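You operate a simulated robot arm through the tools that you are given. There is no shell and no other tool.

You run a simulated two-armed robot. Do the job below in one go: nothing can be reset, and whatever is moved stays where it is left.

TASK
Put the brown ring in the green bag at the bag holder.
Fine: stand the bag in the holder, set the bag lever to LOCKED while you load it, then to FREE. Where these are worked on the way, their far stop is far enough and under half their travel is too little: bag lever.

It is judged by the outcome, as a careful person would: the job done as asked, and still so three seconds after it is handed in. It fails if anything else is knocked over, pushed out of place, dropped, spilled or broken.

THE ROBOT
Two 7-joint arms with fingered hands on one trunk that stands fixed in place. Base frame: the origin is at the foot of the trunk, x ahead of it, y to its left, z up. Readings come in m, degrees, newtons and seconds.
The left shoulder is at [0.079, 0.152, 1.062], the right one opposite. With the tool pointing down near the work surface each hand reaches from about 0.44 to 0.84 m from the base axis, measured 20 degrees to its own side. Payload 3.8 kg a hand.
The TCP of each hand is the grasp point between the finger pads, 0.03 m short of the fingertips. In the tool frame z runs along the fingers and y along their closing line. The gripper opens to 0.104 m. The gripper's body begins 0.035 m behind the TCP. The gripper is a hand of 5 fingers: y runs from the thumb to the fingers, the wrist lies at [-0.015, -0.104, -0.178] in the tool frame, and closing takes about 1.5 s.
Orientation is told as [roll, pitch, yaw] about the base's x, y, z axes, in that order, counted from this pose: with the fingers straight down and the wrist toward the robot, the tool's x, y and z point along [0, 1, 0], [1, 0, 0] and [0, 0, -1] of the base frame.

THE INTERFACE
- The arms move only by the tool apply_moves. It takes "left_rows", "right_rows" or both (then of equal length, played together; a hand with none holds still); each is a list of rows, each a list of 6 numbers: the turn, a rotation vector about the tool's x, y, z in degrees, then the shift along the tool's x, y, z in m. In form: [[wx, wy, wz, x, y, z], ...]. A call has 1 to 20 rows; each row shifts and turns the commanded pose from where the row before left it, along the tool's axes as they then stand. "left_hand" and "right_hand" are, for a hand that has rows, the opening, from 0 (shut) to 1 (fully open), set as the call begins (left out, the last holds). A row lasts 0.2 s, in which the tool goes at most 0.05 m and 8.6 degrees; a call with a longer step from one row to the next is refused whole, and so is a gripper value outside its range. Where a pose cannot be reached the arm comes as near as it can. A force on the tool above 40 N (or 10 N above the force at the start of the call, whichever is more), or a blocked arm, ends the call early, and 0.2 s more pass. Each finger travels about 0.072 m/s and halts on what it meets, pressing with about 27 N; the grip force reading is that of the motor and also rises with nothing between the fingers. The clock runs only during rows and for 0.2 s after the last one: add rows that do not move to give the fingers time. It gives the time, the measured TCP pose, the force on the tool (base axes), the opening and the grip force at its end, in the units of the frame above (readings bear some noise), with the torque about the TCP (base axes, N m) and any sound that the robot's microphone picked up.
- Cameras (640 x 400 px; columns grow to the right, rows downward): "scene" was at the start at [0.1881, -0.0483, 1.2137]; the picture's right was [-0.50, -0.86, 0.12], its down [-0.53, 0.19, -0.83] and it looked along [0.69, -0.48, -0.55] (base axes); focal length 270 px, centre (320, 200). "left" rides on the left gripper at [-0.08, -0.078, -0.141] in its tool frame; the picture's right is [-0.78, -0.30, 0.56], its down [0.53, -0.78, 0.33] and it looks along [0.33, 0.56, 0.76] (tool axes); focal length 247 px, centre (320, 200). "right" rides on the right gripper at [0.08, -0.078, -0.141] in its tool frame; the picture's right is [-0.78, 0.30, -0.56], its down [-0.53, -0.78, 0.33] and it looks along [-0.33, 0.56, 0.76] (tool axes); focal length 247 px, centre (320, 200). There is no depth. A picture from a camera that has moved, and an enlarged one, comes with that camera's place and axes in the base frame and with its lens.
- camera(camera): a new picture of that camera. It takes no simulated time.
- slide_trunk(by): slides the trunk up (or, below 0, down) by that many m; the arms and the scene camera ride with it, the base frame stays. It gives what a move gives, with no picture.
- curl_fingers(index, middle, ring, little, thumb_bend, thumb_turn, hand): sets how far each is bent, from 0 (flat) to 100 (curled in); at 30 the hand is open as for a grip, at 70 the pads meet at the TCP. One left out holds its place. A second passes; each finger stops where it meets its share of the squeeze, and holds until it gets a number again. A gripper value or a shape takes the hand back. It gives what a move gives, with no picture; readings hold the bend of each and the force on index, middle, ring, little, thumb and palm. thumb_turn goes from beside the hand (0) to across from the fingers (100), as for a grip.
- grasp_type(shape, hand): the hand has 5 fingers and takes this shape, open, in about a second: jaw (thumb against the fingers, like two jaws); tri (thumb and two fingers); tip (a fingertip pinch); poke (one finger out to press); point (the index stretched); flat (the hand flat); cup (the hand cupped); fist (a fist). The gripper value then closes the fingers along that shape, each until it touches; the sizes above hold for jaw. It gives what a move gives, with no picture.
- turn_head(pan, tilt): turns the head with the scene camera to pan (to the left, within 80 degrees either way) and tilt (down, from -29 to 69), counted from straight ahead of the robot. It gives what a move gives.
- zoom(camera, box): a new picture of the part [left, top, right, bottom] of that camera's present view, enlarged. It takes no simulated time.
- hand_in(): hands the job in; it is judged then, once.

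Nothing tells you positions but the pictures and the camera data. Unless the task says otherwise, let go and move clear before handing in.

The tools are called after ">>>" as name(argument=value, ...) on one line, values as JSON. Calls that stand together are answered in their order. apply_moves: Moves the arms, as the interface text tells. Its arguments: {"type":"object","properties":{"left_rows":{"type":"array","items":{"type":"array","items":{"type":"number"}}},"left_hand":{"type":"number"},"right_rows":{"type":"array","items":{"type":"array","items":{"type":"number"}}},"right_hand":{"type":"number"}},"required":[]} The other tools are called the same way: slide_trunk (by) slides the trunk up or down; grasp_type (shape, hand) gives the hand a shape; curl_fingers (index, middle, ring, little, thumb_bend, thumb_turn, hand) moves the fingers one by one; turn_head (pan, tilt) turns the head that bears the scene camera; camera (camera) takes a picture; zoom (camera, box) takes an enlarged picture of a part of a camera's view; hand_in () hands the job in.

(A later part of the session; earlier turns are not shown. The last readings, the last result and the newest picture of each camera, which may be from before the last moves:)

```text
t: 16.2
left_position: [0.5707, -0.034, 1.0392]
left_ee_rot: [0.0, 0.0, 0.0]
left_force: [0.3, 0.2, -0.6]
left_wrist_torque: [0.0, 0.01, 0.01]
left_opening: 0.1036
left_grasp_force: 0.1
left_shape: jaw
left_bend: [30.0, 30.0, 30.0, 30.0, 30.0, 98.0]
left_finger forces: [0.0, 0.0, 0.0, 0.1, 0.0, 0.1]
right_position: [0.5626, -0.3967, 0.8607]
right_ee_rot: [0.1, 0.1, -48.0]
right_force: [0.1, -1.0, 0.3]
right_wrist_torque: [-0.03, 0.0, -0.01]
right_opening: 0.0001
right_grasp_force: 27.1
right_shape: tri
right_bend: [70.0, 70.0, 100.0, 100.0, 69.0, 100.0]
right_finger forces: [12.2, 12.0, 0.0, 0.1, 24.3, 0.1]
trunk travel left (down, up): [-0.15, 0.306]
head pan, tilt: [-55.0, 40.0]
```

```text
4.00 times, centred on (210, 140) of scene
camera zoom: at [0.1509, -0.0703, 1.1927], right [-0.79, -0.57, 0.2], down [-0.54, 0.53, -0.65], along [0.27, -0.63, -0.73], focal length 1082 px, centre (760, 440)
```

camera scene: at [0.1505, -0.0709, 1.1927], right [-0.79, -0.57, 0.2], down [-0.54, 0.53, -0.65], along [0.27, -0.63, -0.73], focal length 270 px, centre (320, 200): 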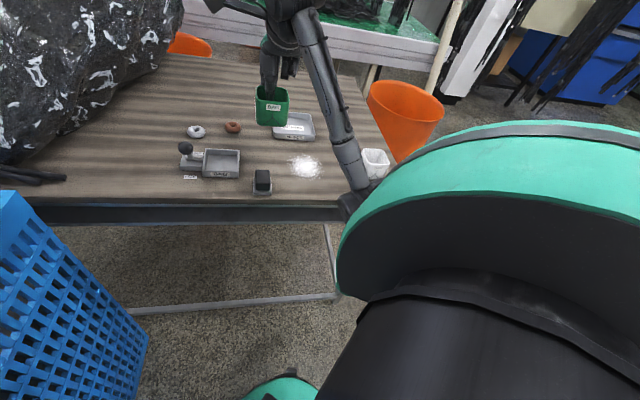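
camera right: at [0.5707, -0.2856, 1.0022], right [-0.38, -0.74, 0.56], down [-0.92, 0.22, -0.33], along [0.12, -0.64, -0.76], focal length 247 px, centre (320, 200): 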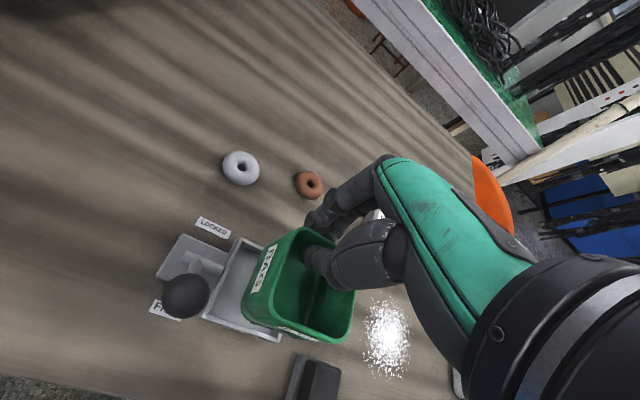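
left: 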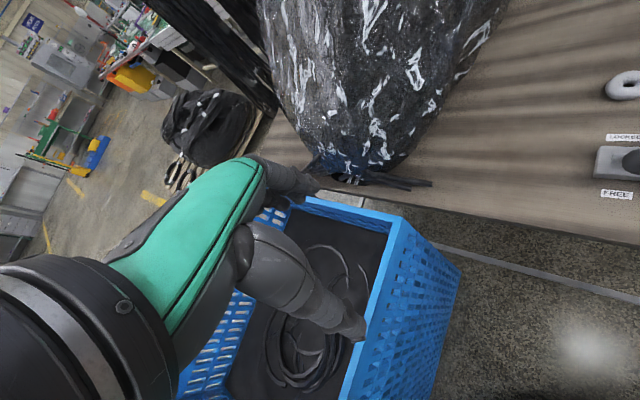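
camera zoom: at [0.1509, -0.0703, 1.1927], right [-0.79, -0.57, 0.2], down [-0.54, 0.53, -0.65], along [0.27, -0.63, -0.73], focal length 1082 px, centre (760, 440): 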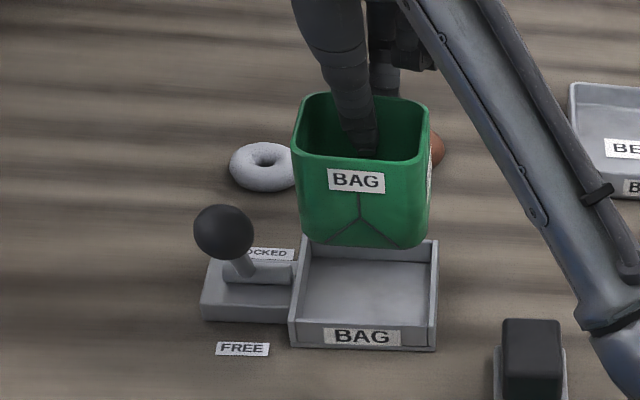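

The bag is over the holder with an offset of only about 2 mm. I'll correct that, lower it to just short of the floor, and check.

>>> apply_moves(right_rows=[[0, 0, 0, 0.002, 0.002, 0], [0, 0, 0, 0, 0, 0.02], [0, 0, 0, 0, 0, 0.02], [0, 0, 0, 0, 0, 0.008], [0, 0, 0, 0, 0, 0]])

>>> zoom(camera="right", box=[130, 180, 370, 360])

>>> zoom(camera="scene", box=[170, 110, 250, 190])

```text
t: 17.4
left_position: [0.5706, -0.0352, 1.0383]
left_ee_rot: [0.1, 0.0, 0.0]
left_force: [0.2, 0.3, -0.1]
left_wrist_torque: [0.01, 0.02, -0.01]
left_opening: 0.1038
left_grasp_force: 0.0
left_shape: jaw
left_bend: [30.0, 30.0, 30.0, 30.0, 30.0, 98.0]
left_finger forces: [0.0, 0.0, 0.1, 0.0, 0.0, 0.1]
right_position: [0.5656, -0.3959, 0.8117]
right_ee_rot: [-0.1, 0.0, -48.0]
right_force: [0.6, -0.3, -0.4]
right_wrist_torque: [0.01, -0.01, -0.02]
right_opening: 0.0
right_grasp_force: 26.9
right_shape: tri
right_bend: [70.0, 70.0, 100.0, 100.0, 69.0, 100.0]
right_finger forces: [12.2, 12.0, 0.0, 0.0, 24.4, 0.0]
trunk travel left (down, up): [-0.15, 0.306]
head pan, tilt: [-55.0, 40.0]
```

```text
2.22 times, centred on (250, 270) of right
camera zoom: at [0.5741, -0.2861, 0.9539], right [-0.38, -0.74, 0.56], down [-0.92, 0.22, -0.33], along [0.12, -0.64, -0.76], focal length 549 px, centre (476, 44)
```

zoom: 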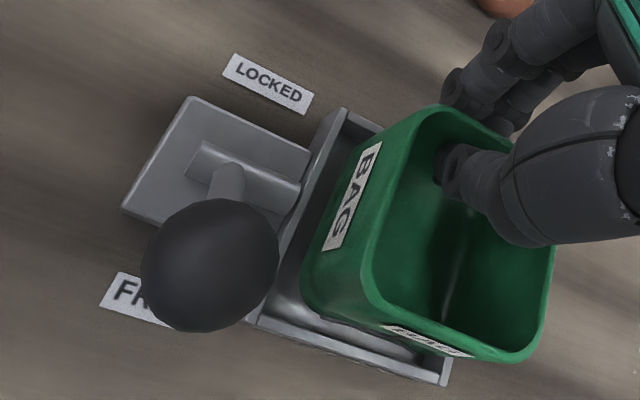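

```text
5.00 times, centred on (210, 150) of scene
camera zoom: at [0.1509, -0.0704, 1.1927], right [-0.79, -0.57, 0.2], down [-0.54, 0.53, -0.65], along [0.27, -0.63, -0.73], focal length 1352 px, centre (870, 450)
```

zoom: 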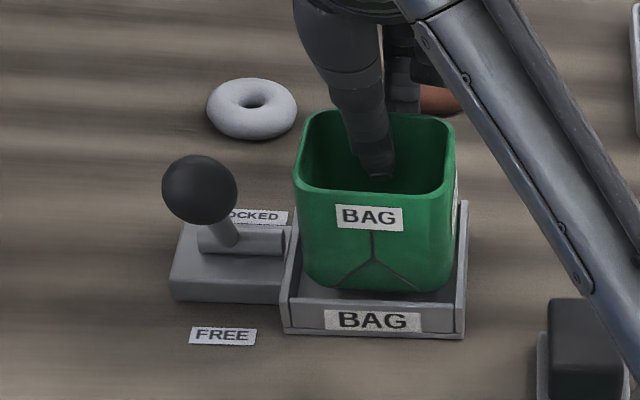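

The bag is now within the holder's rim, nearly on the floor. Before the last bit I'll check that my forearm stays clear of the black block.

>>> camera(camera="scene")

>>> camera(camera="left")

>>> zoom(camera="scene", box=[230, 120, 390, 240])

```text
taken
camera scene: at [0.1509, -0.0704, 1.1927], right [-0.79, -0.57, 0.2], down [-0.54, 0.53, -0.65], along [0.27, -0.63, -0.73], focal length 270 px, centre (320, 200)
```

scene: 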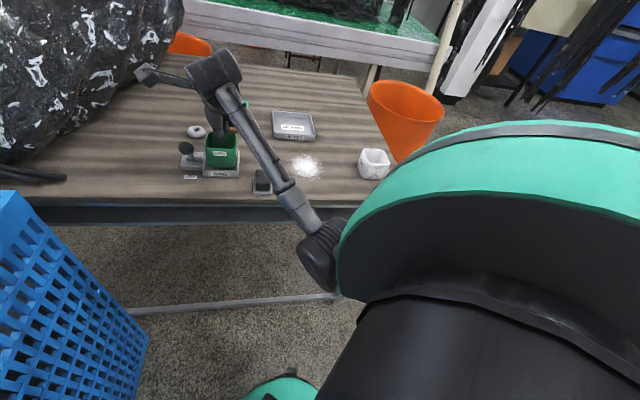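

```text
taken
camera left: at [0.4929, -0.1147, 1.1796], right [-0.3, -0.78, -0.56], down [-0.78, 0.53, -0.33], along [0.56, 0.33, -0.76], focal length 247 px, centre (320, 200)
```

left: 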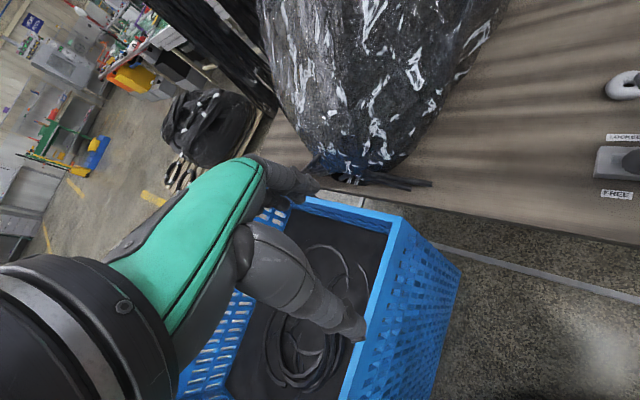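

```text
3.33 times, centred on (310, 180) of scene
camera zoom: at [0.1509, -0.0704, 1.1927], right [-0.79, -0.57, 0.2], down [-0.54, 0.53, -0.65], along [0.27, -0.63, -0.73], focal length 901 px, centre (353, 267)
```

zoom: 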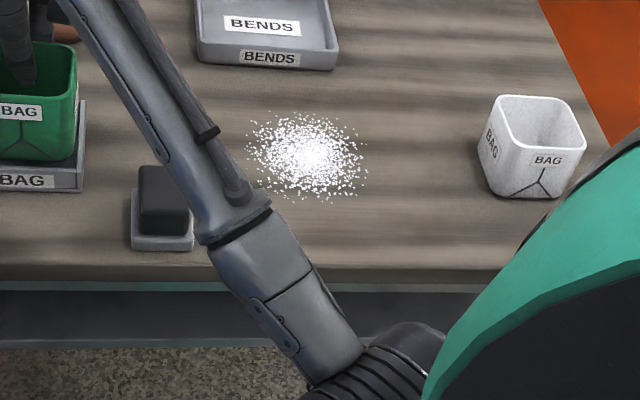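

The forearm is well above the block. I'll lower in small steps until the floor is felt.

>>> apply_moves(right_rows=[[0, 0, 0, 0, 0, 0.004], [0, 0, 0, 0, 0, 0.003], [0, 0, 0, 0, 0, 0]])

>>> zoom(camera="scene", box=[170, 110, 250, 190])

```text
t: 18.2
left_position: [0.5703, -0.0336, 1.0389]
left_ee_rot: [0.0, -0.1, 0.0]
left_force: [0.0, -0.2, -0.2]
left_wrist_torque: [0.01, 0.0, 0.0]
left_opening: 0.1036
left_grasp_force: 0.1
left_shape: jaw
left_bend: [30.0, 30.0, 30.0, 30.0, 30.0, 98.0]
left_finger forces: [0.0, 0.2, 0.0, 0.0, 0.0, 0.0]
right_position: [0.5667, -0.3972, 0.8053]
right_ee_rot: [0.0, 0.0, -47.9]
right_force: [0.0, 0.0, 0.4]
right_wrist_torque: [0.01, 0.0, -0.02]
right_opening: 0.0001
right_grasp_force: 26.7
right_shape: tri
right_bend: [70.0, 70.0, 100.0, 100.0, 69.0, 100.0]
right_finger forces: [12.3, 12.0, 0.0, 0.0, 24.3, 0.0]
trunk travel left (down, up): [-0.15, 0.306]
head pan, tilt: [-55.0, 40.0]
```

```text
5.00 times, centred on (210, 150) of scene
camera zoom: at [0.1509, -0.0703, 1.1927], right [-0.79, -0.57, 0.2], down [-0.54, 0.53, -0.65], along [0.27, -0.63, -0.73], focal length 1352 px, centre (870, 450)
```

zoom: 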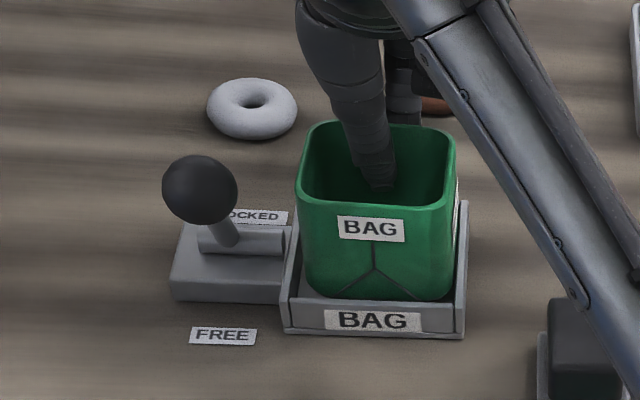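

>>> apply_moves(right_rows=[[0, 0, 0, 0, 0, 0.002], [0, 0, 0, 0, 0, 0.002], [0, 0, 0, 0, 0, 0]])

>>> zoom(camera="scene", box=[190, 130, 240, 180])

```text
t: 19.0
left_position: [0.5704, -0.0349, 1.0389]
left_ee_rot: [0.0, 0.0, 0.0]
left_force: [-0.7, -0.3, -0.3]
left_wrist_torque: [0.03, 0.02, 0.05]
left_opening: 0.1034
left_grasp_force: 0.1
left_shape: jaw
left_bend: [30.0, 30.0, 30.0, 30.0, 30.0, 98.0]
left_finger forces: [0.1, 0.2, 0.0, 0.1, 0.0, 0.0]
right_position: [0.5679, -0.3982, 0.8014]
right_ee_rot: [0.1, 0.0, -48.1]
right_force: [-0.1, -0.4, -0.1]
right_wrist_torque: [0.0, -0.01, 0.0]
right_opening: 0.0
right_grasp_force: 26.8
right_shape: tri
right_bend: [70.0, 70.0, 100.0, 100.0, 69.0, 100.0]
right_finger forces: [12.2, 12.0, 0.0, 0.0, 24.3, 0.0]
trunk travel left (down, up): [-0.15, 0.306]
head pan, tilt: [-55.0, 40.0]
```

```text
8.00 times, centred on (215, 155) of scene
camera zoom: at [0.1509, -0.0704, 1.1927], right [-0.79, -0.57, 0.2], down [-0.54, 0.53, -0.65], along [0.27, -0.63, -0.73], focal length 2163 px, centre (1160, 560)
```

zoom: 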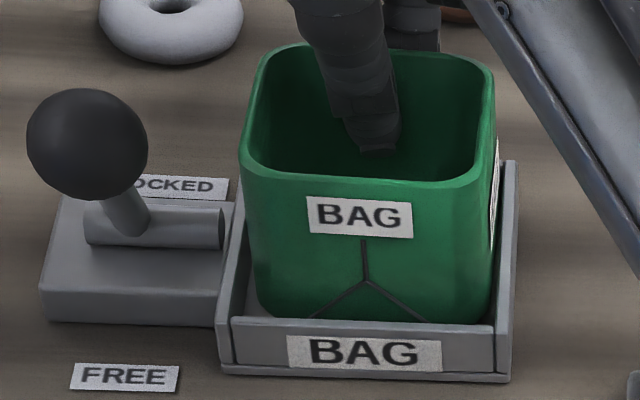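

>>> apply_moves(right_rows=[[0, 0, 0, 0, 0, 0.0015], [0, 0, 0, 0, 0, 0], [0, 0, 0, 0, 0, 0]])

>>> zoom(camera="right", box=[170, 200, 370, 360])

```text
t: 19.8
left_position: [0.5709, -0.0346, 1.0397]
left_ee_rot: [0.1, 0.0, 0.0]
left_force: [-0.3, -0.2, -0.1]
left_wrist_torque: [-0.01, 0.03, 0.02]
left_opening: 0.1038
left_grasp_force: 0.0
left_shape: jaw
left_bend: [30.0, 30.0, 30.0, 30.0, 30.0, 98.0]
left_finger forces: [0.0, 0.0, 0.0, 0.0, 0.0, 0.0]
right_position: [0.5672, -0.396, 0.8008]
right_ee_rot: [0.0, 0.1, -48.0]
right_force: [-0.3, 0.0, 2.8]
right_wrist_torque: [-0.01, 0.0, -0.02]
right_opening: 0.0
right_grasp_force: 27.1
right_shape: tri
right_bend: [70.0, 70.0, 100.0, 100.0, 69.0, 100.0]
right_finger forces: [12.7, 12.4, 0.1, 0.0, 24.9, 0.0]
trunk travel left (down, up): [-0.15, 0.306]
head pan, tilt: [-55.0, 40.0]
```

```text
2.50 times, centred on (270, 280) of right
camera zoom: at [0.5744, -0.2858, 0.942], right [-0.38, -0.74, 0.56], down [-0.92, 0.22, -0.33], along [0.12, -0.64, -0.76], focal length 617 px, centre (445, 0)
```

zoom: 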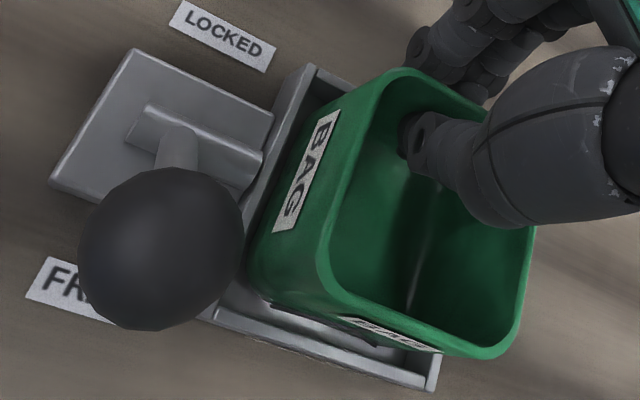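

A small upward force of about 3 N tells that the bag rests on the holder floor. I open the hand partly to let go of the wall.

>>> apply_moves(right_rows=[[0, 0, 0, 0, 0, 0], [0, 0, 0, 0, 0, 0], [0, 0, 0, 0, 0, 0], [0, 0, 0, 0, 0, 0], [0, 0, 0, 0, 0, 0]], right_hand=0.42)

>>> zoom(camera="right", box=[170, 160, 410, 360])

>>> zoom(camera="scene", box=[190, 130, 240, 180])

```text
t: 21.0
left_position: [0.5711, -0.0348, 1.0379]
left_ee_rot: [0.0, 0.0, -0.1]
left_force: [-0.9, -0.7, -0.3]
left_wrist_torque: [-0.04, -0.02, -0.02]
left_opening: 0.1038
left_grasp_force: 0.0
left_shape: jaw
left_bend: [30.0, 30.0, 30.0, 30.0, 30.0, 98.0]
left_finger forces: [0.0, 0.0, 0.1, 0.0, 0.1, 0.0]
right_position: [0.5674, -0.3975, 0.7995]
right_ee_rot: [0.0, 0.0, -48.1]
right_force: [0.0, -0.1, -0.8]
right_wrist_torque: [0.01, 0.01, -0.01]
right_opening: 0.0434
right_grasp_force: 0.0
right_shape: tri
right_bend: [74.0, 48.0, 99.0, 99.0, 72.0, 100.0]
right_finger forces: [0.0, 0.0, 0.1, 0.0, 0.0, 0.0]
trunk travel left (down, up): [-0.15, 0.306]
head pan, tilt: [-55.0, 40.0]
```

```text
2.00 times, centred on (290, 260) of right
camera zoom: at [0.5746, -0.2861, 0.9415], right [-0.38, -0.74, 0.56], down [-0.92, 0.22, -0.33], along [0.12, -0.64, -0.76], focal length 494 px, centre (380, 80)
```

zoom: 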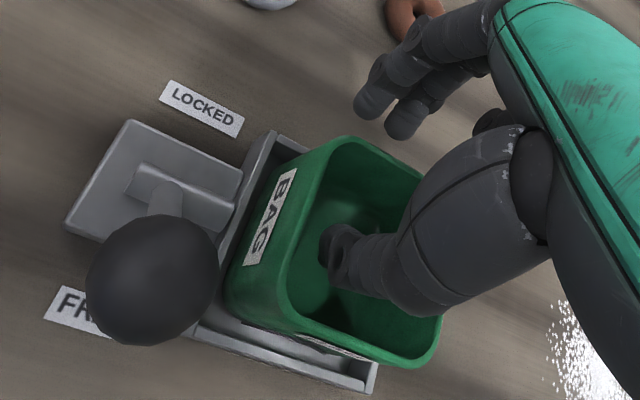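

```text
8.00 times, centred on (215, 155) of scene
camera zoom: at [0.1509, -0.0703, 1.1927], right [-0.79, -0.57, 0.2], down [-0.54, 0.53, -0.65], along [0.27, -0.63, -0.73], focal length 2163 px, centre (1160, 560)
```

zoom: 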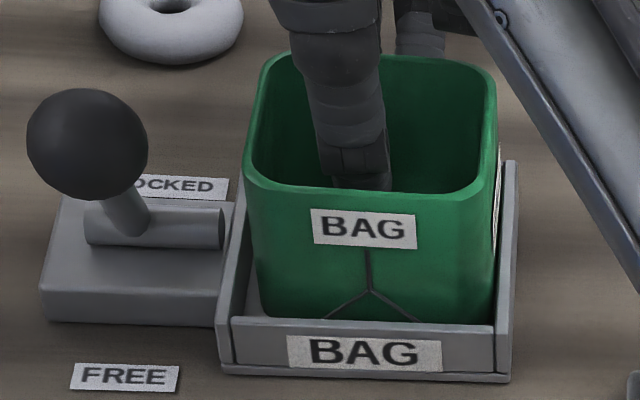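

The bag stands released in the holder. I'll raise the hand straight out, then shape it to a poking finger for the lever.

>>> apply_moves(right_rows=[[0, 0, 0, 0, 0, -0.02], [0, 0, 0, 0, 0, -0.03], [0, 0, 0, 0, 0, -0.04], [0, 0, 0, 0, 0, -0.03], [0, 0, -3, 0, 0, 0], [0, 0, 0, 0, 0, 0]])

>>> grasp_type(shape="poke", hand="right")

>>> camera(camera="right")

>>> zoom(camera="scene", box=[160, 70, 280, 190])

```text
t: 22.4
left_position: [0.5705, -0.0342, 1.0392]
left_ee_rot: [0.0, 0.0, 0.0]
left_force: [-0.1, 0.8, -0.3]
left_wrist_torque: [-0.02, -0.03, -0.02]
left_opening: 0.1037
left_grasp_force: 0.1
left_shape: jaw
left_bend: [30.0, 30.0, 30.0, 30.0, 30.0, 98.0]
left_finger forces: [0.0, 0.1, 0.1, 0.0, 0.0, 0.1]
right_position: [0.5665, -0.3977, 0.9197]
right_ee_rot: [0.0, 0.0, -45.0]
right_force: [-1.1, -0.1, 0.1]
right_wrist_torque: [-0.01, -0.02, 0.0]
right_opening: 0.0431
right_grasp_force: 0.0
right_shape: tri
right_bend: [74.0, 48.0, 99.0, 99.0, 72.0, 100.0]
right_finger forces: [0.0, 0.0, 0.0, 0.0, 0.0, 0.1]
trunk travel left (down, up): [-0.15, 0.306]
head pan, tilt: [-55.0, 40.0]
```

```text
t: 23.3
left_position: [0.5704, -0.0349, 1.0382]
left_ee_rot: [0.0, 0.0, 0.0]
left_force: [0.0, -0.3, -0.5]
left_wrist_torque: [0.0, 0.02, -0.02]
left_opening: 0.1036
left_grasp_force: 0.0
left_shape: jaw
left_bend: [30.0, 30.0, 30.0, 30.0, 30.0, 98.0]
left_finger forces: [0.1, 0.0, 0.1, 0.1, 0.0, 0.0]
right_position: [0.5668, -0.3982, 0.9213]
right_ee_rot: [0.0, 0.0, -45.0]
right_force: [0.0, -0.1, 0.0]
right_wrist_torque: [-0.01, 0.02, 0.01]
right_opening: 0.0
right_grasp_force: 0.1
right_shape: poke
right_bend: [70.0, 70.0, 99.0, 99.0, 100.0, 100.0]
right_finger forces: [0.1, 0.0, 0.0, 0.0, 0.0, 0.1]
trunk travel left (down, up): [-0.15, 0.306]
head pan, tilt: [-55.0, 40.0]
```

```text
taken
camera right: at [0.5682, -0.2866, 1.0629], right [-0.34, -0.76, 0.56], down [-0.93, 0.17, -0.33], along [0.16, -0.63, -0.76], focal length 247 px, centre (320, 200)
```

right: 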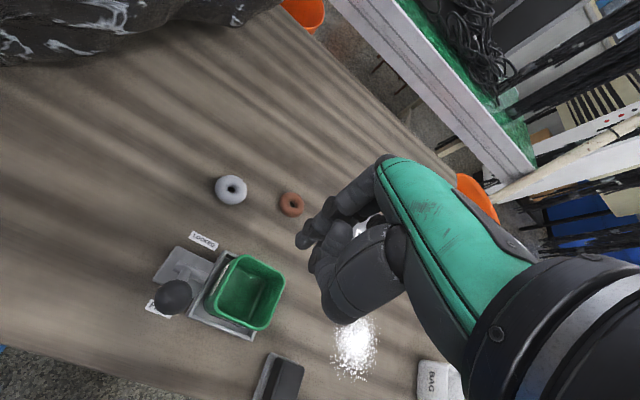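

```text
3.33 times, centred on (220, 130) of scene
camera zoom: at [0.1509, -0.0703, 1.1927], right [-0.79, -0.57, 0.2], down [-0.54, 0.53, -0.65], along [0.27, -0.63, -0.73], focal length 901 px, centre (653, 433)
```

zoom: 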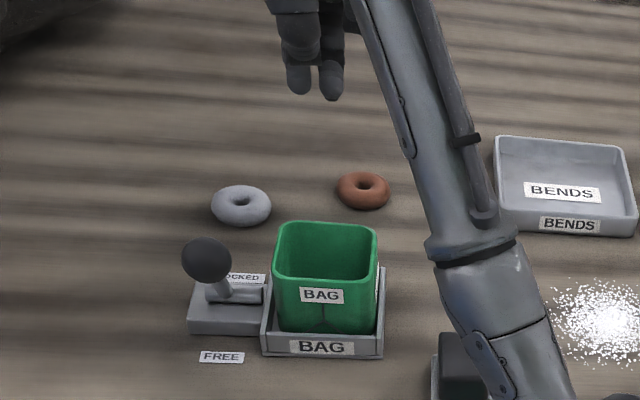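

Poke gives two fingertips side by side right below the TCP. I'll move in front of (nearer than) the lever knob at height, then check.

>>> apply_moves(right_rows=[[0, 0, 0, 0.022, -0.036, 0], [0, 0, 0, 0.023, -0.036, 0], [0, 0, 0, 0.023, -0.036, 0], [0, 0, 0, 0, 0, 0.02], [0, 0, 0, 0, 0, 0]])

>>> camera(camera="right")

>>> zoom(camera="scene", box=[150, 80, 270, 200])

```text
t: 24.5
left_position: [0.5711, -0.0339, 1.0385]
left_ee_rot: [0.0, -0.1, 0.0]
left_force: [0.1, -0.3, 0.0]
left_wrist_torque: [0.02, -0.03, -0.02]
left_opening: 0.1038
left_grasp_force: 0.0
left_shape: jaw
left_bend: [30.0, 30.0, 30.0, 30.0, 30.0, 98.0]
left_finger forces: [0.1, 0.0, 0.0, 0.0, 0.0, 0.0]
right_position: [0.5373, -0.2715, 0.8986]
right_ee_rot: [0.0, 0.0, -45.0]
right_force: [1.0, 0.5, 0.0]
right_wrist_torque: [-0.04, 0.01, -0.05]
right_opening: 0.0
right_grasp_force: 0.0
right_shape: poke
right_bend: [70.0, 70.0, 99.0, 99.0, 100.0, 100.0]
right_finger forces: [0.1, 0.0, 0.1, 0.0, 0.0, 0.1]
trunk travel left (down, up): [-0.15, 0.306]
head pan, tilt: [-55.0, 40.0]
```

```text
taken
camera right: at [0.5395, -0.1605, 1.0407], right [-0.34, -0.76, 0.56], down [-0.93, 0.17, -0.33], along [0.16, -0.63, -0.76], focal length 247 px, centre (320, 200)
```

right: 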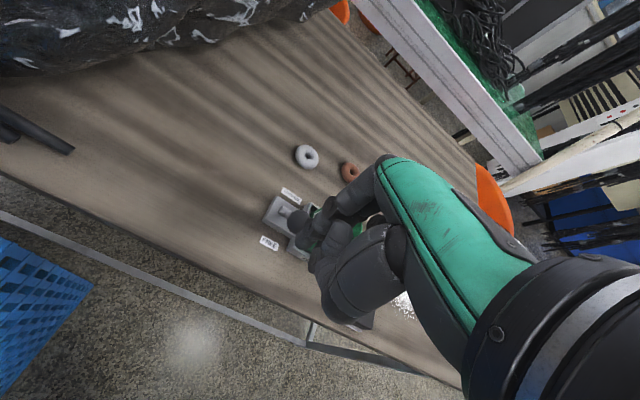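

```text
3.33 times, centred on (210, 140) of scene
camera zoom: at [0.1508, -0.07, 1.1927], right [-0.79, -0.57, 0.2], down [-0.54, 0.53, -0.65], along [0.27, -0.63, -0.73], focal length 901 px, centre (687, 400)
```

zoom: 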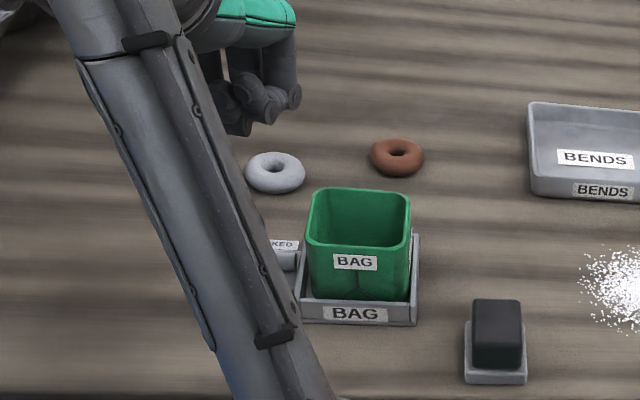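

>>> zoom(camera="right", box=[240, 150, 400, 290])

>>> zoom(camera="left", box=[520, 60, 640, 220])

```text
2.86 times, centred on (320, 220) of right
camera zoom: at [0.5395, -0.1605, 1.0407], right [-0.34, -0.76, 0.56], down [-0.93, 0.17, -0.33], along [0.16, -0.63, -0.76], focal length 706 px, centre (320, 143)
```

zoom: 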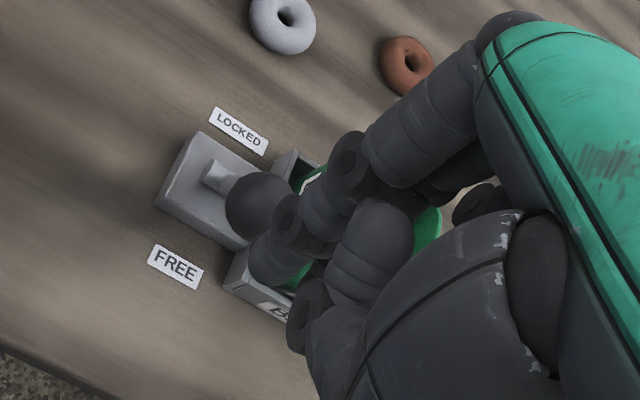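

```text
2.50 times, centred on (580, 140) of left
camera zoom: at [0.4929, -0.1144, 1.1797], right [-0.3, -0.78, -0.56], down [-0.78, 0.53, -0.33], along [0.56, 0.33, -0.76], focal length 617 px, centre (-330, 350)
```

zoom: 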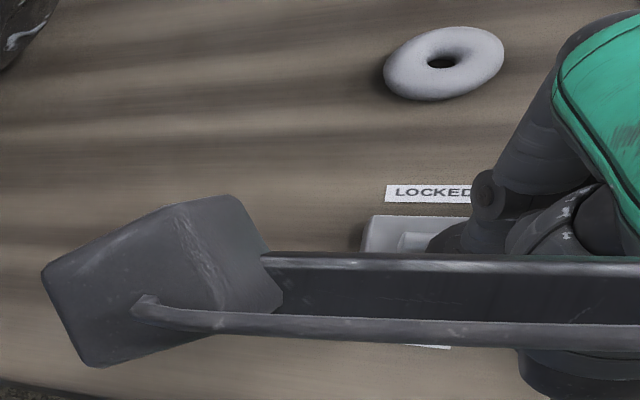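

The knob is about 4.5 cm beyond the fingertips, well centred sideways. I'll shift a few millimetres away from the bag, lower to knob height, and view.

>>> apply_moves(right_rows=[[0, 0, 0, 0.004, 0, 0.02], [0, 0, 0, 0, 0, 0.025], [0, 0, 0, 0, 0, 0.025], [0, 0, 0, 0, 0, 0]])

>>> zoom(camera="right", box=[220, 130, 400, 290])

```text
t: 25.5
left_position: [0.5708, -0.0353, 1.0393]
left_ee_rot: [0.0, 0.0, 0.0]
left_force: [0.5, 0.2, 0.3]
left_wrist_torque: [-0.02, 0.02, -0.03]
left_opening: 0.1038
left_grasp_force: 0.0
left_shape: jaw
left_bend: [30.0, 30.0, 30.0, 30.0, 30.0, 98.0]
left_finger forces: [0.0, 0.1, 0.1, 0.0, 0.1, 0.1]
right_position: [0.542, -0.2667, 0.8295]
right_ee_rot: [0.0, 0.0, -45.0]
right_force: [0.3, 0.1, 0.5]
right_wrist_torque: [0.02, -0.01, -0.01]
right_opening: 0.0001
right_grasp_force: 0.2
right_shape: poke
right_bend: [70.0, 70.0, 99.0, 99.0, 100.0, 100.0]
right_finger forces: [0.0, 0.1, 0.1, 0.0, 0.0, 0.1]
trunk travel left (down, up): [-0.15, 0.306]
head pan, tilt: [-55.0, 40.0]
```

```text
2.50 times, centred on (310, 210) of right
camera zoom: at [0.5428, -0.1564, 0.9712], right [-0.34, -0.76, 0.56], down [-0.93, 0.17, -0.33], along [0.16, -0.63, -0.76], focal length 617 px, centre (345, 175)
```

zoom: 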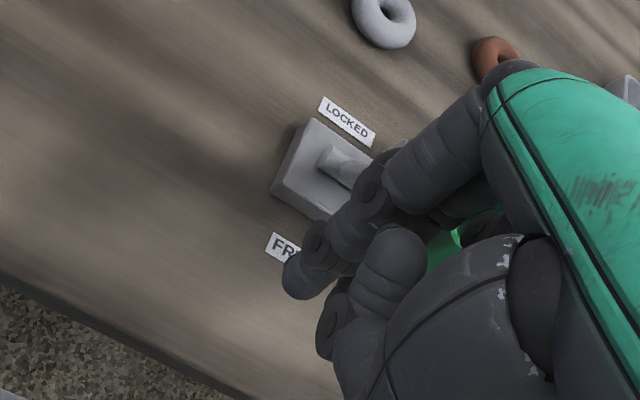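

The finger's middle joint is what will meet the knob first, so I'll back off 1 cm, lower 1 cm so it pushes at the ball's centre height, then push gently toward LOCKED.

>>> apply_moves(right_rows=[[0, 0, 0, 0, -0.01, 0], [0, 0, 0, 0, 0, 0.01], [0, 0, 0, 0, 0.01, 0], [0, 0, 0, 0, 0.008, 0], [0, 0, 0, 0, 0.008, 0], [0, 0, 0, 0, 0, 0]])

>>> zoom(camera="right", box=[220, 130, 400, 290])

>>> zoom(camera="left", box=[520, 60, 640, 220])

>>> zoom(camera="scene", box=[150, 80, 270, 200])

```text
t: 26.9
left_position: [0.569, -0.0325, 1.0386]
left_ee_rot: [-0.1, -0.1, 0.0]
left_force: [-0.2, -0.2, -0.1]
left_wrist_torque: [0.01, -0.01, 0.01]
left_opening: 0.1036
left_grasp_force: 0.0
left_shape: jaw
left_bend: [30.0, 30.0, 30.0, 30.0, 30.0, 98.0]
left_finger forces: [0.0, 0.0, 0.1, 0.1, 0.1, 0.0]
right_position: [0.5522, -0.2799, 0.8219]
right_ee_rot: [0.1, -0.2, -45.0]
right_force: [-2.4, 4.5, 11.1]
right_wrist_torque: [-0.36, -0.22, -0.03]
right_opening: 0.0003
right_grasp_force: 0.0
right_shape: poke
right_bend: [70.0, 70.0, 99.0, 99.0, 100.0, 100.0]
right_finger forces: [0.0, 11.7, 0.0, 0.0, 0.1, 0.0]
trunk travel left (down, up): [-0.15, 0.306]
head pan, tilt: [-55.0, 40.0]
```

```text
2.50 times, centred on (310, 210) of right
camera zoom: at [0.5527, -0.1676, 0.9646], right [-0.34, -0.76, 0.56], down [-0.93, 0.17, -0.34], along [0.16, -0.63, -0.76], focal length 617 px, centre (345, 175)
```

zoom: 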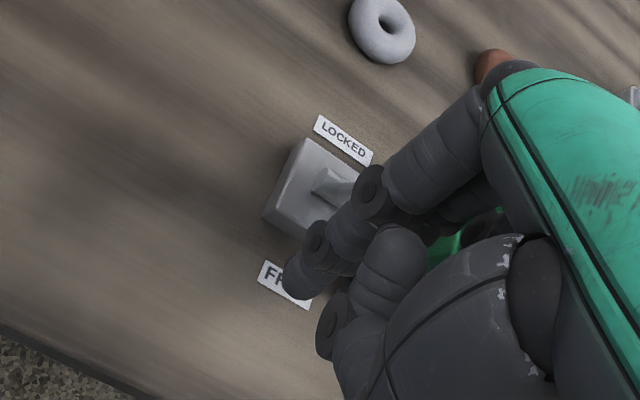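

```text
2.50 times, centred on (580, 140) of left
camera zoom: at [0.4911, -0.1132, 1.1808], right [-0.3, -0.78, -0.56], down [-0.78, 0.53, -0.33], along [0.56, 0.33, -0.76], focal length 617 px, centre (-330, 350)
```

zoom: 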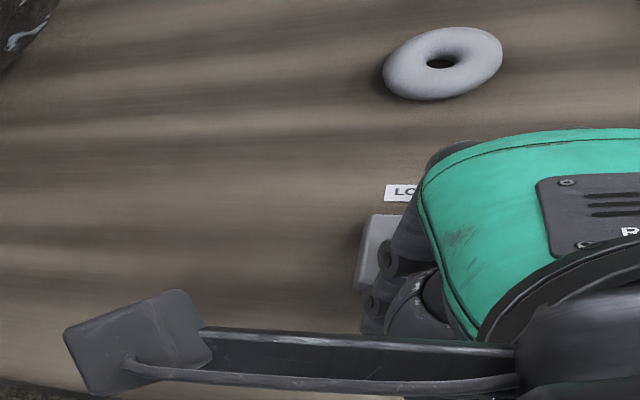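

```text
3.33 times, centred on (210, 140) of scene
camera zoom: at [0.1491, -0.0689, 1.1932], right [-0.79, -0.57, 0.2], down [-0.54, 0.53, -0.66], along [0.27, -0.63, -0.73], focal length 901 px, centre (687, 400)
```

zoom: 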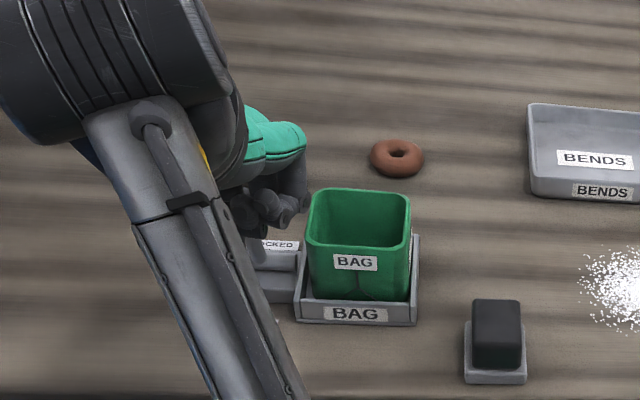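

The finger is bearing down on top of the knob instead of its side, so I'll back off. Better: cage the knob between thumb and two fingers and carry it across.

>>> apply_moves(right_rows=[[0, 0, 0, 0, -0.005, -0.01], [0, 0, 0, 0, -0.01, -0.02], [0, 0, 0, 0, 0, -0.035], [0, 0, 0, 0, 0, -0.04], [0, 0, 0, 0, 0, 0]])

>>> grasp_type(shape="tri", hand="right")

>>> camera(camera="right")

>>> zoom(camera="right", box=[220, 130, 400, 290])

```text
t: 28.1
left_position: [0.5702, -0.0355, 1.0381]
left_ee_rot: [0.0, 0.0, 0.1]
left_force: [-0.4, 0.6, 0.2]
left_wrist_torque: [0.02, -0.02, -0.02]
left_opening: 0.1035
left_grasp_force: 0.2
left_shape: jaw
left_bend: [30.0, 30.0, 30.0, 30.0, 30.0, 98.0]
left_finger forces: [0.0, 0.1, 0.0, 0.1, 0.0, 0.0]
right_position: [0.5436, -0.2709, 0.9238]
right_ee_rot: [0.0, 0.1, -45.0]
right_force: [0.1, 0.0, -0.6]
right_wrist_torque: [-0.02, -0.01, 0.01]
right_opening: 0.0
right_grasp_force: 0.1
right_shape: poke
right_bend: [70.0, 70.0, 99.0, 99.0, 100.0, 100.0]
right_finger forces: [0.1, 0.0, 0.0, 0.0, 0.0, 0.0]
trunk travel left (down, up): [-0.15, 0.306]
head pan, tilt: [-55.0, 40.0]
```

```text
t: 29.0
left_position: [0.5713, -0.0337, 1.0381]
left_ee_rot: [0.0, 0.0, -0.1]
left_force: [-0.3, -0.8, -1.0]
left_wrist_torque: [0.03, 0.01, -0.01]
left_opening: 0.1037
left_grasp_force: 0.0
left_shape: jaw
left_bend: [30.0, 30.0, 30.0, 30.0, 30.0, 98.0]
left_finger forces: [0.0, 0.1, 0.1, 0.0, 0.0, 0.1]
right_position: [0.543, -0.2707, 0.9241]
right_ee_rot: [0.1, 0.0, -45.0]
right_force: [0.4, 0.3, -0.4]
right_wrist_torque: [0.02, -0.01, 0.01]
right_opening: 0.104
right_grasp_force: 0.0
right_shape: tri
right_bend: [30.0, 30.0, 99.0, 99.0, 30.0, 98.0]
right_finger forces: [0.0, 0.1, 0.0, 0.1, 0.0, 0.0]
trunk travel left (down, up): [-0.15, 0.306]
head pan, tilt: [-55.0, 40.0]
```

```text
taken
camera right: at [0.5443, -0.1592, 1.067], right [-0.34, -0.76, 0.56], down [-0.93, 0.17, -0.33], along [0.16, -0.63, -0.76], focal length 247 px, centre (320, 200)
```

right: 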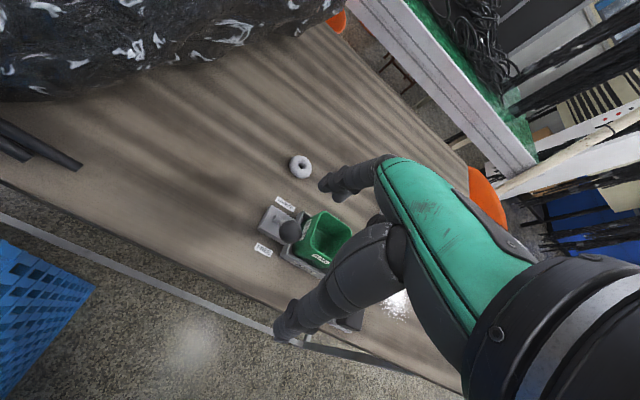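

```text
2.50 times, centred on (310, 210) of right
camera zoom: at [0.5443, -0.1592, 1.067], right [-0.34, -0.76, 0.56], down [-0.93, 0.17, -0.33], along [0.16, -0.63, -0.76], focal length 617 px, centre (345, 175)
```

zoom: 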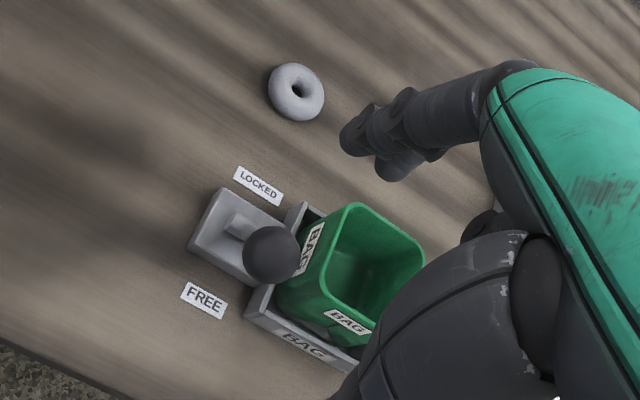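

The knob hasn't moved (still at FREE). I'll set the hand half open, centre over the knob, slightly away from the bag, and check.

>>> apply_moves(right_rows=[[0, 0, 0, -0.001, 0.0215, 0], [0, 0, 0, -0.001, 0.0215, 0], [0, 0, 0, 0, 0, 0.01], [0, 0, 0, 0, 0, 0.01], [0, 0, 0, 0, 0, 0], [0, 0, 0, 0, 0, 0]], right_hand=0.52)

>>> zoom(camera="right", box=[220, 150, 420, 320])

>>> zoom(camera="scene", box=[150, 80, 270, 200])

```text
t: 30.4
left_position: [0.5698, -0.0343, 1.0386]
left_ee_rot: [-0.1, 0.0, 0.0]
left_force: [-0.2, -0.4, 0.3]
left_wrist_torque: [0.02, 0.0, 0.0]
left_opening: 0.1035
left_grasp_force: 0.2
left_shape: jaw
left_bend: [30.0, 30.0, 30.0, 30.0, 30.0, 98.0]
left_finger forces: [0.0, 0.1, 0.0, 0.0, 0.1, 0.0]
right_position: [0.5718, -0.3027, 0.9053]
right_ee_rot: [0.0, 0.0, -45.0]
right_force: [0.8, -0.3, 0.7]
right_wrist_torque: [-0.03, 0.0, 0.0]
right_opening: 0.0542
right_grasp_force: 0.1
right_shape: tri
right_bend: [74.0, 44.0, 99.0, 99.0, 68.0, 100.0]
right_finger forces: [0.0, 0.1, 0.1, 0.0, 0.0, 0.0]
trunk travel left (down, up): [-0.15, 0.306]
head pan, tilt: [-55.0, 40.0]
```

```text
2.35 times, centred on (320, 235) of right
camera zoom: at [0.5731, -0.1916, 1.0467], right [-0.34, -0.76, 0.56], down [-0.93, 0.17, -0.33], along [0.16, -0.63, -0.76], focal length 581 px, centre (320, 118)
```

zoom: 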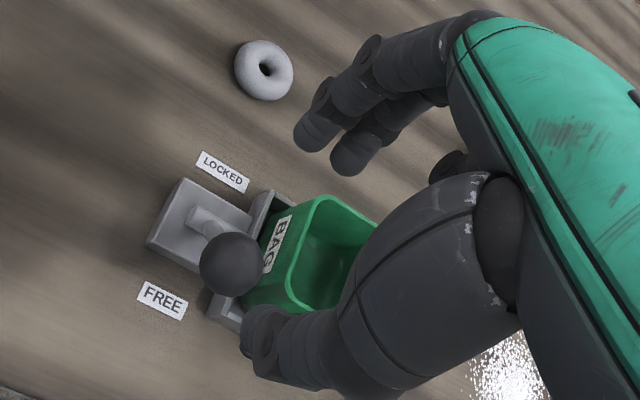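

```text
3.33 times, centred on (210, 140) of scene
camera zoom: at [0.1509, -0.0703, 1.1927], right [-0.79, -0.57, 0.2], down [-0.54, 0.53, -0.65], along [0.27, -0.63, -0.73], focal length 901 px, centre (687, 400)
```

zoom: 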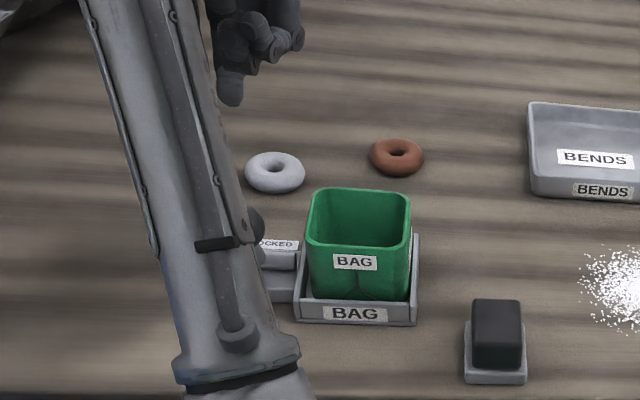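

The knob is centred between thumb and fingers. I'll descend around it.

>>> apply_moves(right_rows=[[0, 0, 0, 0, 0, 0.03], [0, 0, 0, 0, 0, 0.03], [0, 0, 0, 0, 0, 0.022], [0, 0, 0, 0, 0, 0]])

>>> zoom(camera="right", box=[220, 150, 420, 320])

>>> zoom(camera="scene", box=[150, 80, 270, 200])

```text
t: 31.4
left_position: [0.5716, -0.034, 1.0394]
left_ee_rot: [0.0, 0.0, -0.1]
left_force: [-0.9, -0.3, -0.1]
left_wrist_torque: [-0.01, 0.01, -0.03]
left_opening: 0.1035
left_grasp_force: 0.0
left_shape: jaw
left_bend: [30.0, 30.0, 30.0, 30.0, 30.0, 98.0]
left_finger forces: [0.0, 0.0, 0.0, 0.1, 0.0, 0.0]
right_position: [0.5714, -0.3021, 0.8216]
right_ee_rot: [0.1, -0.1, -44.9]
right_force: [-0.2, 0.2, -1.1]
right_wrist_torque: [0.03, -0.02, 0.05]
right_opening: 0.0548
right_grasp_force: 0.1
right_shape: tri
right_bend: [74.0, 44.0, 99.0, 99.0, 68.0, 100.0]
right_finger forces: [0.1, 0.0, 0.0, 0.0, 0.0, 0.0]
trunk travel left (down, up): [-0.15, 0.306]
head pan, tilt: [-55.0, 40.0]
```

```text
2.35 times, centred on (320, 235) of right
camera zoom: at [0.573, -0.1907, 0.9644], right [-0.34, -0.76, 0.56], down [-0.93, 0.17, -0.33], along [0.16, -0.63, -0.76], focal length 581 px, centre (320, 118)
```

zoom: 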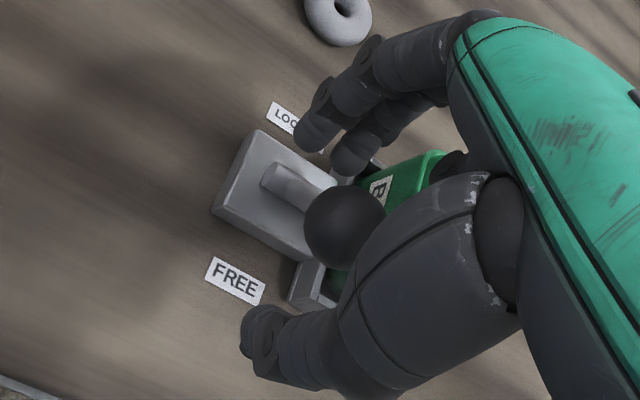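

```text
3.33 times, centred on (210, 140) of scene
camera zoom: at [0.1509, -0.0702, 1.1927], right [-0.79, -0.57, 0.2], down [-0.54, 0.53, -0.65], along [0.27, -0.63, -0.73], focal length 901 px, centre (687, 400)
```

zoom: 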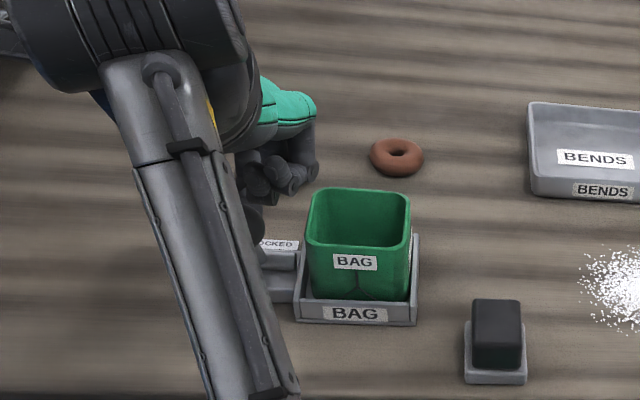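

Knob is caged without touching. I'll raise 4 mm for clearance above the bag rim and push the knob away toward LOCKED in steps.

>>> apply_moves(right_rows=[[0, 0, 0, 0.003, 0, -0.004], [0, 0, 0, 0, 0.008, 0], [0, 0, 0, 0, 0.008, 0], [0, 0, 0, 0, 0.008, 0], [0, 0, 0, 0, 0.006, 0], [0, 0, 0, 0, 0, 0]])

>>> zoom(camera="right", box=[220, 150, 420, 320])

>>> zoom(camera="scene", box=[150, 80, 270, 200])

```text
t: 32.8
left_position: [0.5699, -0.0333, 1.0391]
left_ee_rot: [0.0, 0.0, 0.1]
left_force: [0.7, 0.3, 0.2]
left_wrist_torque: [0.0, -0.03, 0.0]
left_opening: 0.1039
left_grasp_force: 0.1
left_shape: jaw
left_bend: [30.0, 30.0, 30.0, 30.0, 30.0, 98.0]
left_finger forces: [0.1, 0.1, 0.0, 0.1, 0.1, 0.1]
right_position: [0.5942, -0.3188, 0.8273]
right_ee_rot: [0.1, 0.0, -45.0]
right_force: [-0.5, 0.9, 0.0]
right_wrist_torque: [0.05, 0.02, 0.0]
right_opening: 0.0559
right_grasp_force: 0.0
right_shape: tri
right_bend: [74.0, 44.0, 99.0, 99.0, 68.0, 100.0]
right_finger forces: [0.0, 0.0, 0.1, 0.0, 1.3, 0.0]
trunk travel left (down, up): [-0.15, 0.306]
head pan, tilt: [-55.0, 40.0]
```

```text
2.35 times, centred on (320, 235) of right
camera zoom: at [0.5958, -0.2088, 0.9691], right [-0.34, -0.76, 0.56], down [-0.93, 0.17, -0.33], along [0.16, -0.63, -0.76], focal length 581 px, centre (320, 118)
```

zoom: 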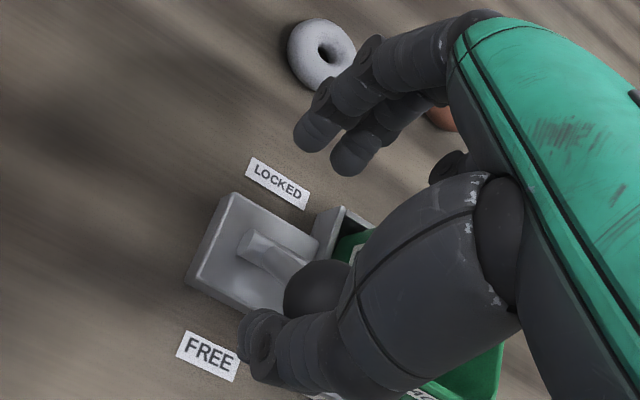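

```text
3.33 times, centred on (210, 140) of scene
camera zoom: at [0.1507, -0.07, 1.1927], right [-0.79, -0.57, 0.2], down [-0.54, 0.53, -0.65], along [0.27, -0.63, -0.73], focal length 901 px, centre (687, 400)
```

zoom: 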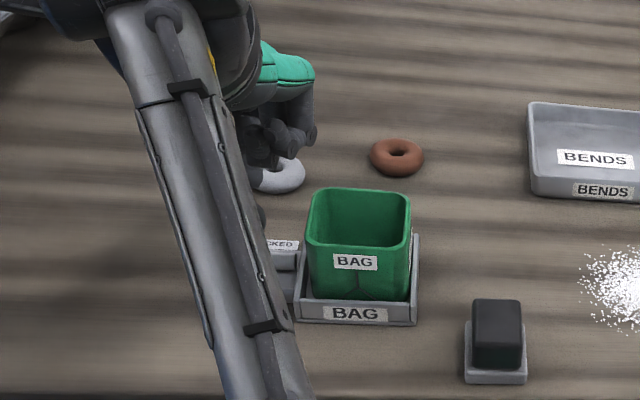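

The thumb is carrying the knob with about 1 N. Keep pushing to the far stop.

>>> apply_moves(right_rows=[[0, 0, 0, 0, 0.008, 0], [0, 0, 0, 0, 0.008, 0], [0, 0, 0, 0, 0.008, 0], [0, 0, 0, 0, 0.006, 0], [0, 0, 0, 0, 0.004, 0], [0, 0, 0, 0, 0.003, 0], [0, 0, 0, 0, 0, 0]])

>>> zoom(camera="right", box=[220, 150, 420, 320])

>>> zoom(camera="scene", box=[150, 80, 270, 200])

```text
t: 34.4
left_position: [0.5718, -0.0351, 1.0384]
left_ee_rot: [-0.1, 0.0, 0.0]
left_force: [0.0, 1.3, 0.3]
left_wrist_torque: [0.01, 0.03, 0.03]
left_opening: 0.1038
left_grasp_force: 0.1
left_shape: jaw
left_bend: [30.0, 30.0, 30.0, 30.0, 30.0, 98.0]
left_finger forces: [0.0, 0.0, 0.1, 0.0, 0.1, 0.0]
right_position: [0.621, -0.3479, 0.8262]
right_ee_rot: [0.0, 0.0, -45.0]
right_force: [-0.1, -0.4, -0.2]
right_wrist_torque: [0.01, -0.02, 0.01]
right_opening: 0.0548
right_grasp_force: 0.0
right_shape: tri
right_bend: [74.0, 44.0, 99.0, 99.0, 68.0, 100.0]
right_finger forces: [0.0, 0.0, 0.0, 0.0, 0.2, 0.0]
trunk travel left (down, up): [-0.15, 0.306]
head pan, tilt: [-55.0, 40.0]
```

```text
2.35 times, centred on (320, 235) of right
camera zoom: at [0.6227, -0.2361, 0.968], right [-0.34, -0.76, 0.56], down [-0.93, 0.17, -0.33], along [0.16, -0.63, -0.76], focal length 581 px, centre (320, 118)
```

zoom: 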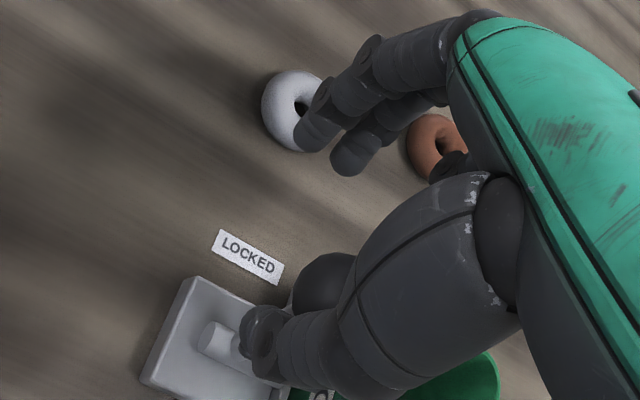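

```text
3.33 times, centred on (210, 140) of scene
camera zoom: at [0.1509, -0.0702, 1.1927], right [-0.79, -0.57, 0.2], down [-0.54, 0.53, -0.65], along [0.27, -0.63, -0.73], focal length 901 px, centre (687, 400)
```

zoom: 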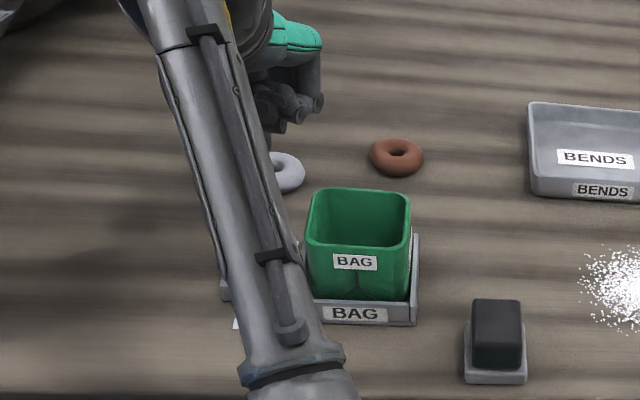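

The knob has passed over toward LOCKED; I'll push on slowly to feel the stop.

>>> apply_moves(right_rows=[[0, 0, 0, 0, 0.004, 0], [0, 0, 0, 0, 0.004, 0], [0, 0, 0, 0, 0.003, 0], [0, 0, 0, 0, 0, 0]])

>>> zoom(camera="right", box=[220, 150, 420, 320])

```text
t: 35.4
left_position: [0.5703, -0.0332, 1.0383]
left_ee_rot: [0.0, 0.1, 0.0]
left_force: [0.4, 0.6, 0.6]
left_wrist_torque: [0.01, -0.01, 0.04]
left_opening: 0.1037
left_grasp_force: 0.1
left_shape: jaw
left_bend: [30.0, 30.0, 30.0, 30.0, 30.0, 98.0]
left_finger forces: [0.0, 0.0, 0.0, 0.0, 0.0, 0.1]
right_position: [0.6291, -0.3546, 0.8263]
right_ee_rot: [0.1, 0.0, -45.0]
right_force: [1.2, -0.2, 0.0]
right_wrist_torque: [-0.01, -0.02, 0.0]
right_opening: 0.0546
right_grasp_force: 0.0
right_shape: tri
right_bend: [74.0, 44.0, 99.0, 99.0, 68.0, 100.0]
right_finger forces: [0.1, 0.0, 0.1, 0.0, 0.0, 0.0]
trunk travel left (down, up): [-0.15, 0.306]
head pan, tilt: [-55.0, 40.0]
```

```text
2.35 times, centred on (320, 235) of right
camera zoom: at [0.6298, -0.2436, 0.9687], right [-0.34, -0.76, 0.56], down [-0.93, 0.17, -0.33], along [0.16, -0.63, -0.76], focal length 581 px, centre (320, 118)
```

zoom: 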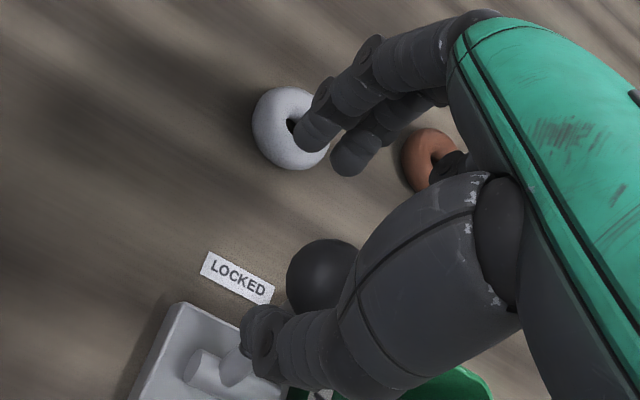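

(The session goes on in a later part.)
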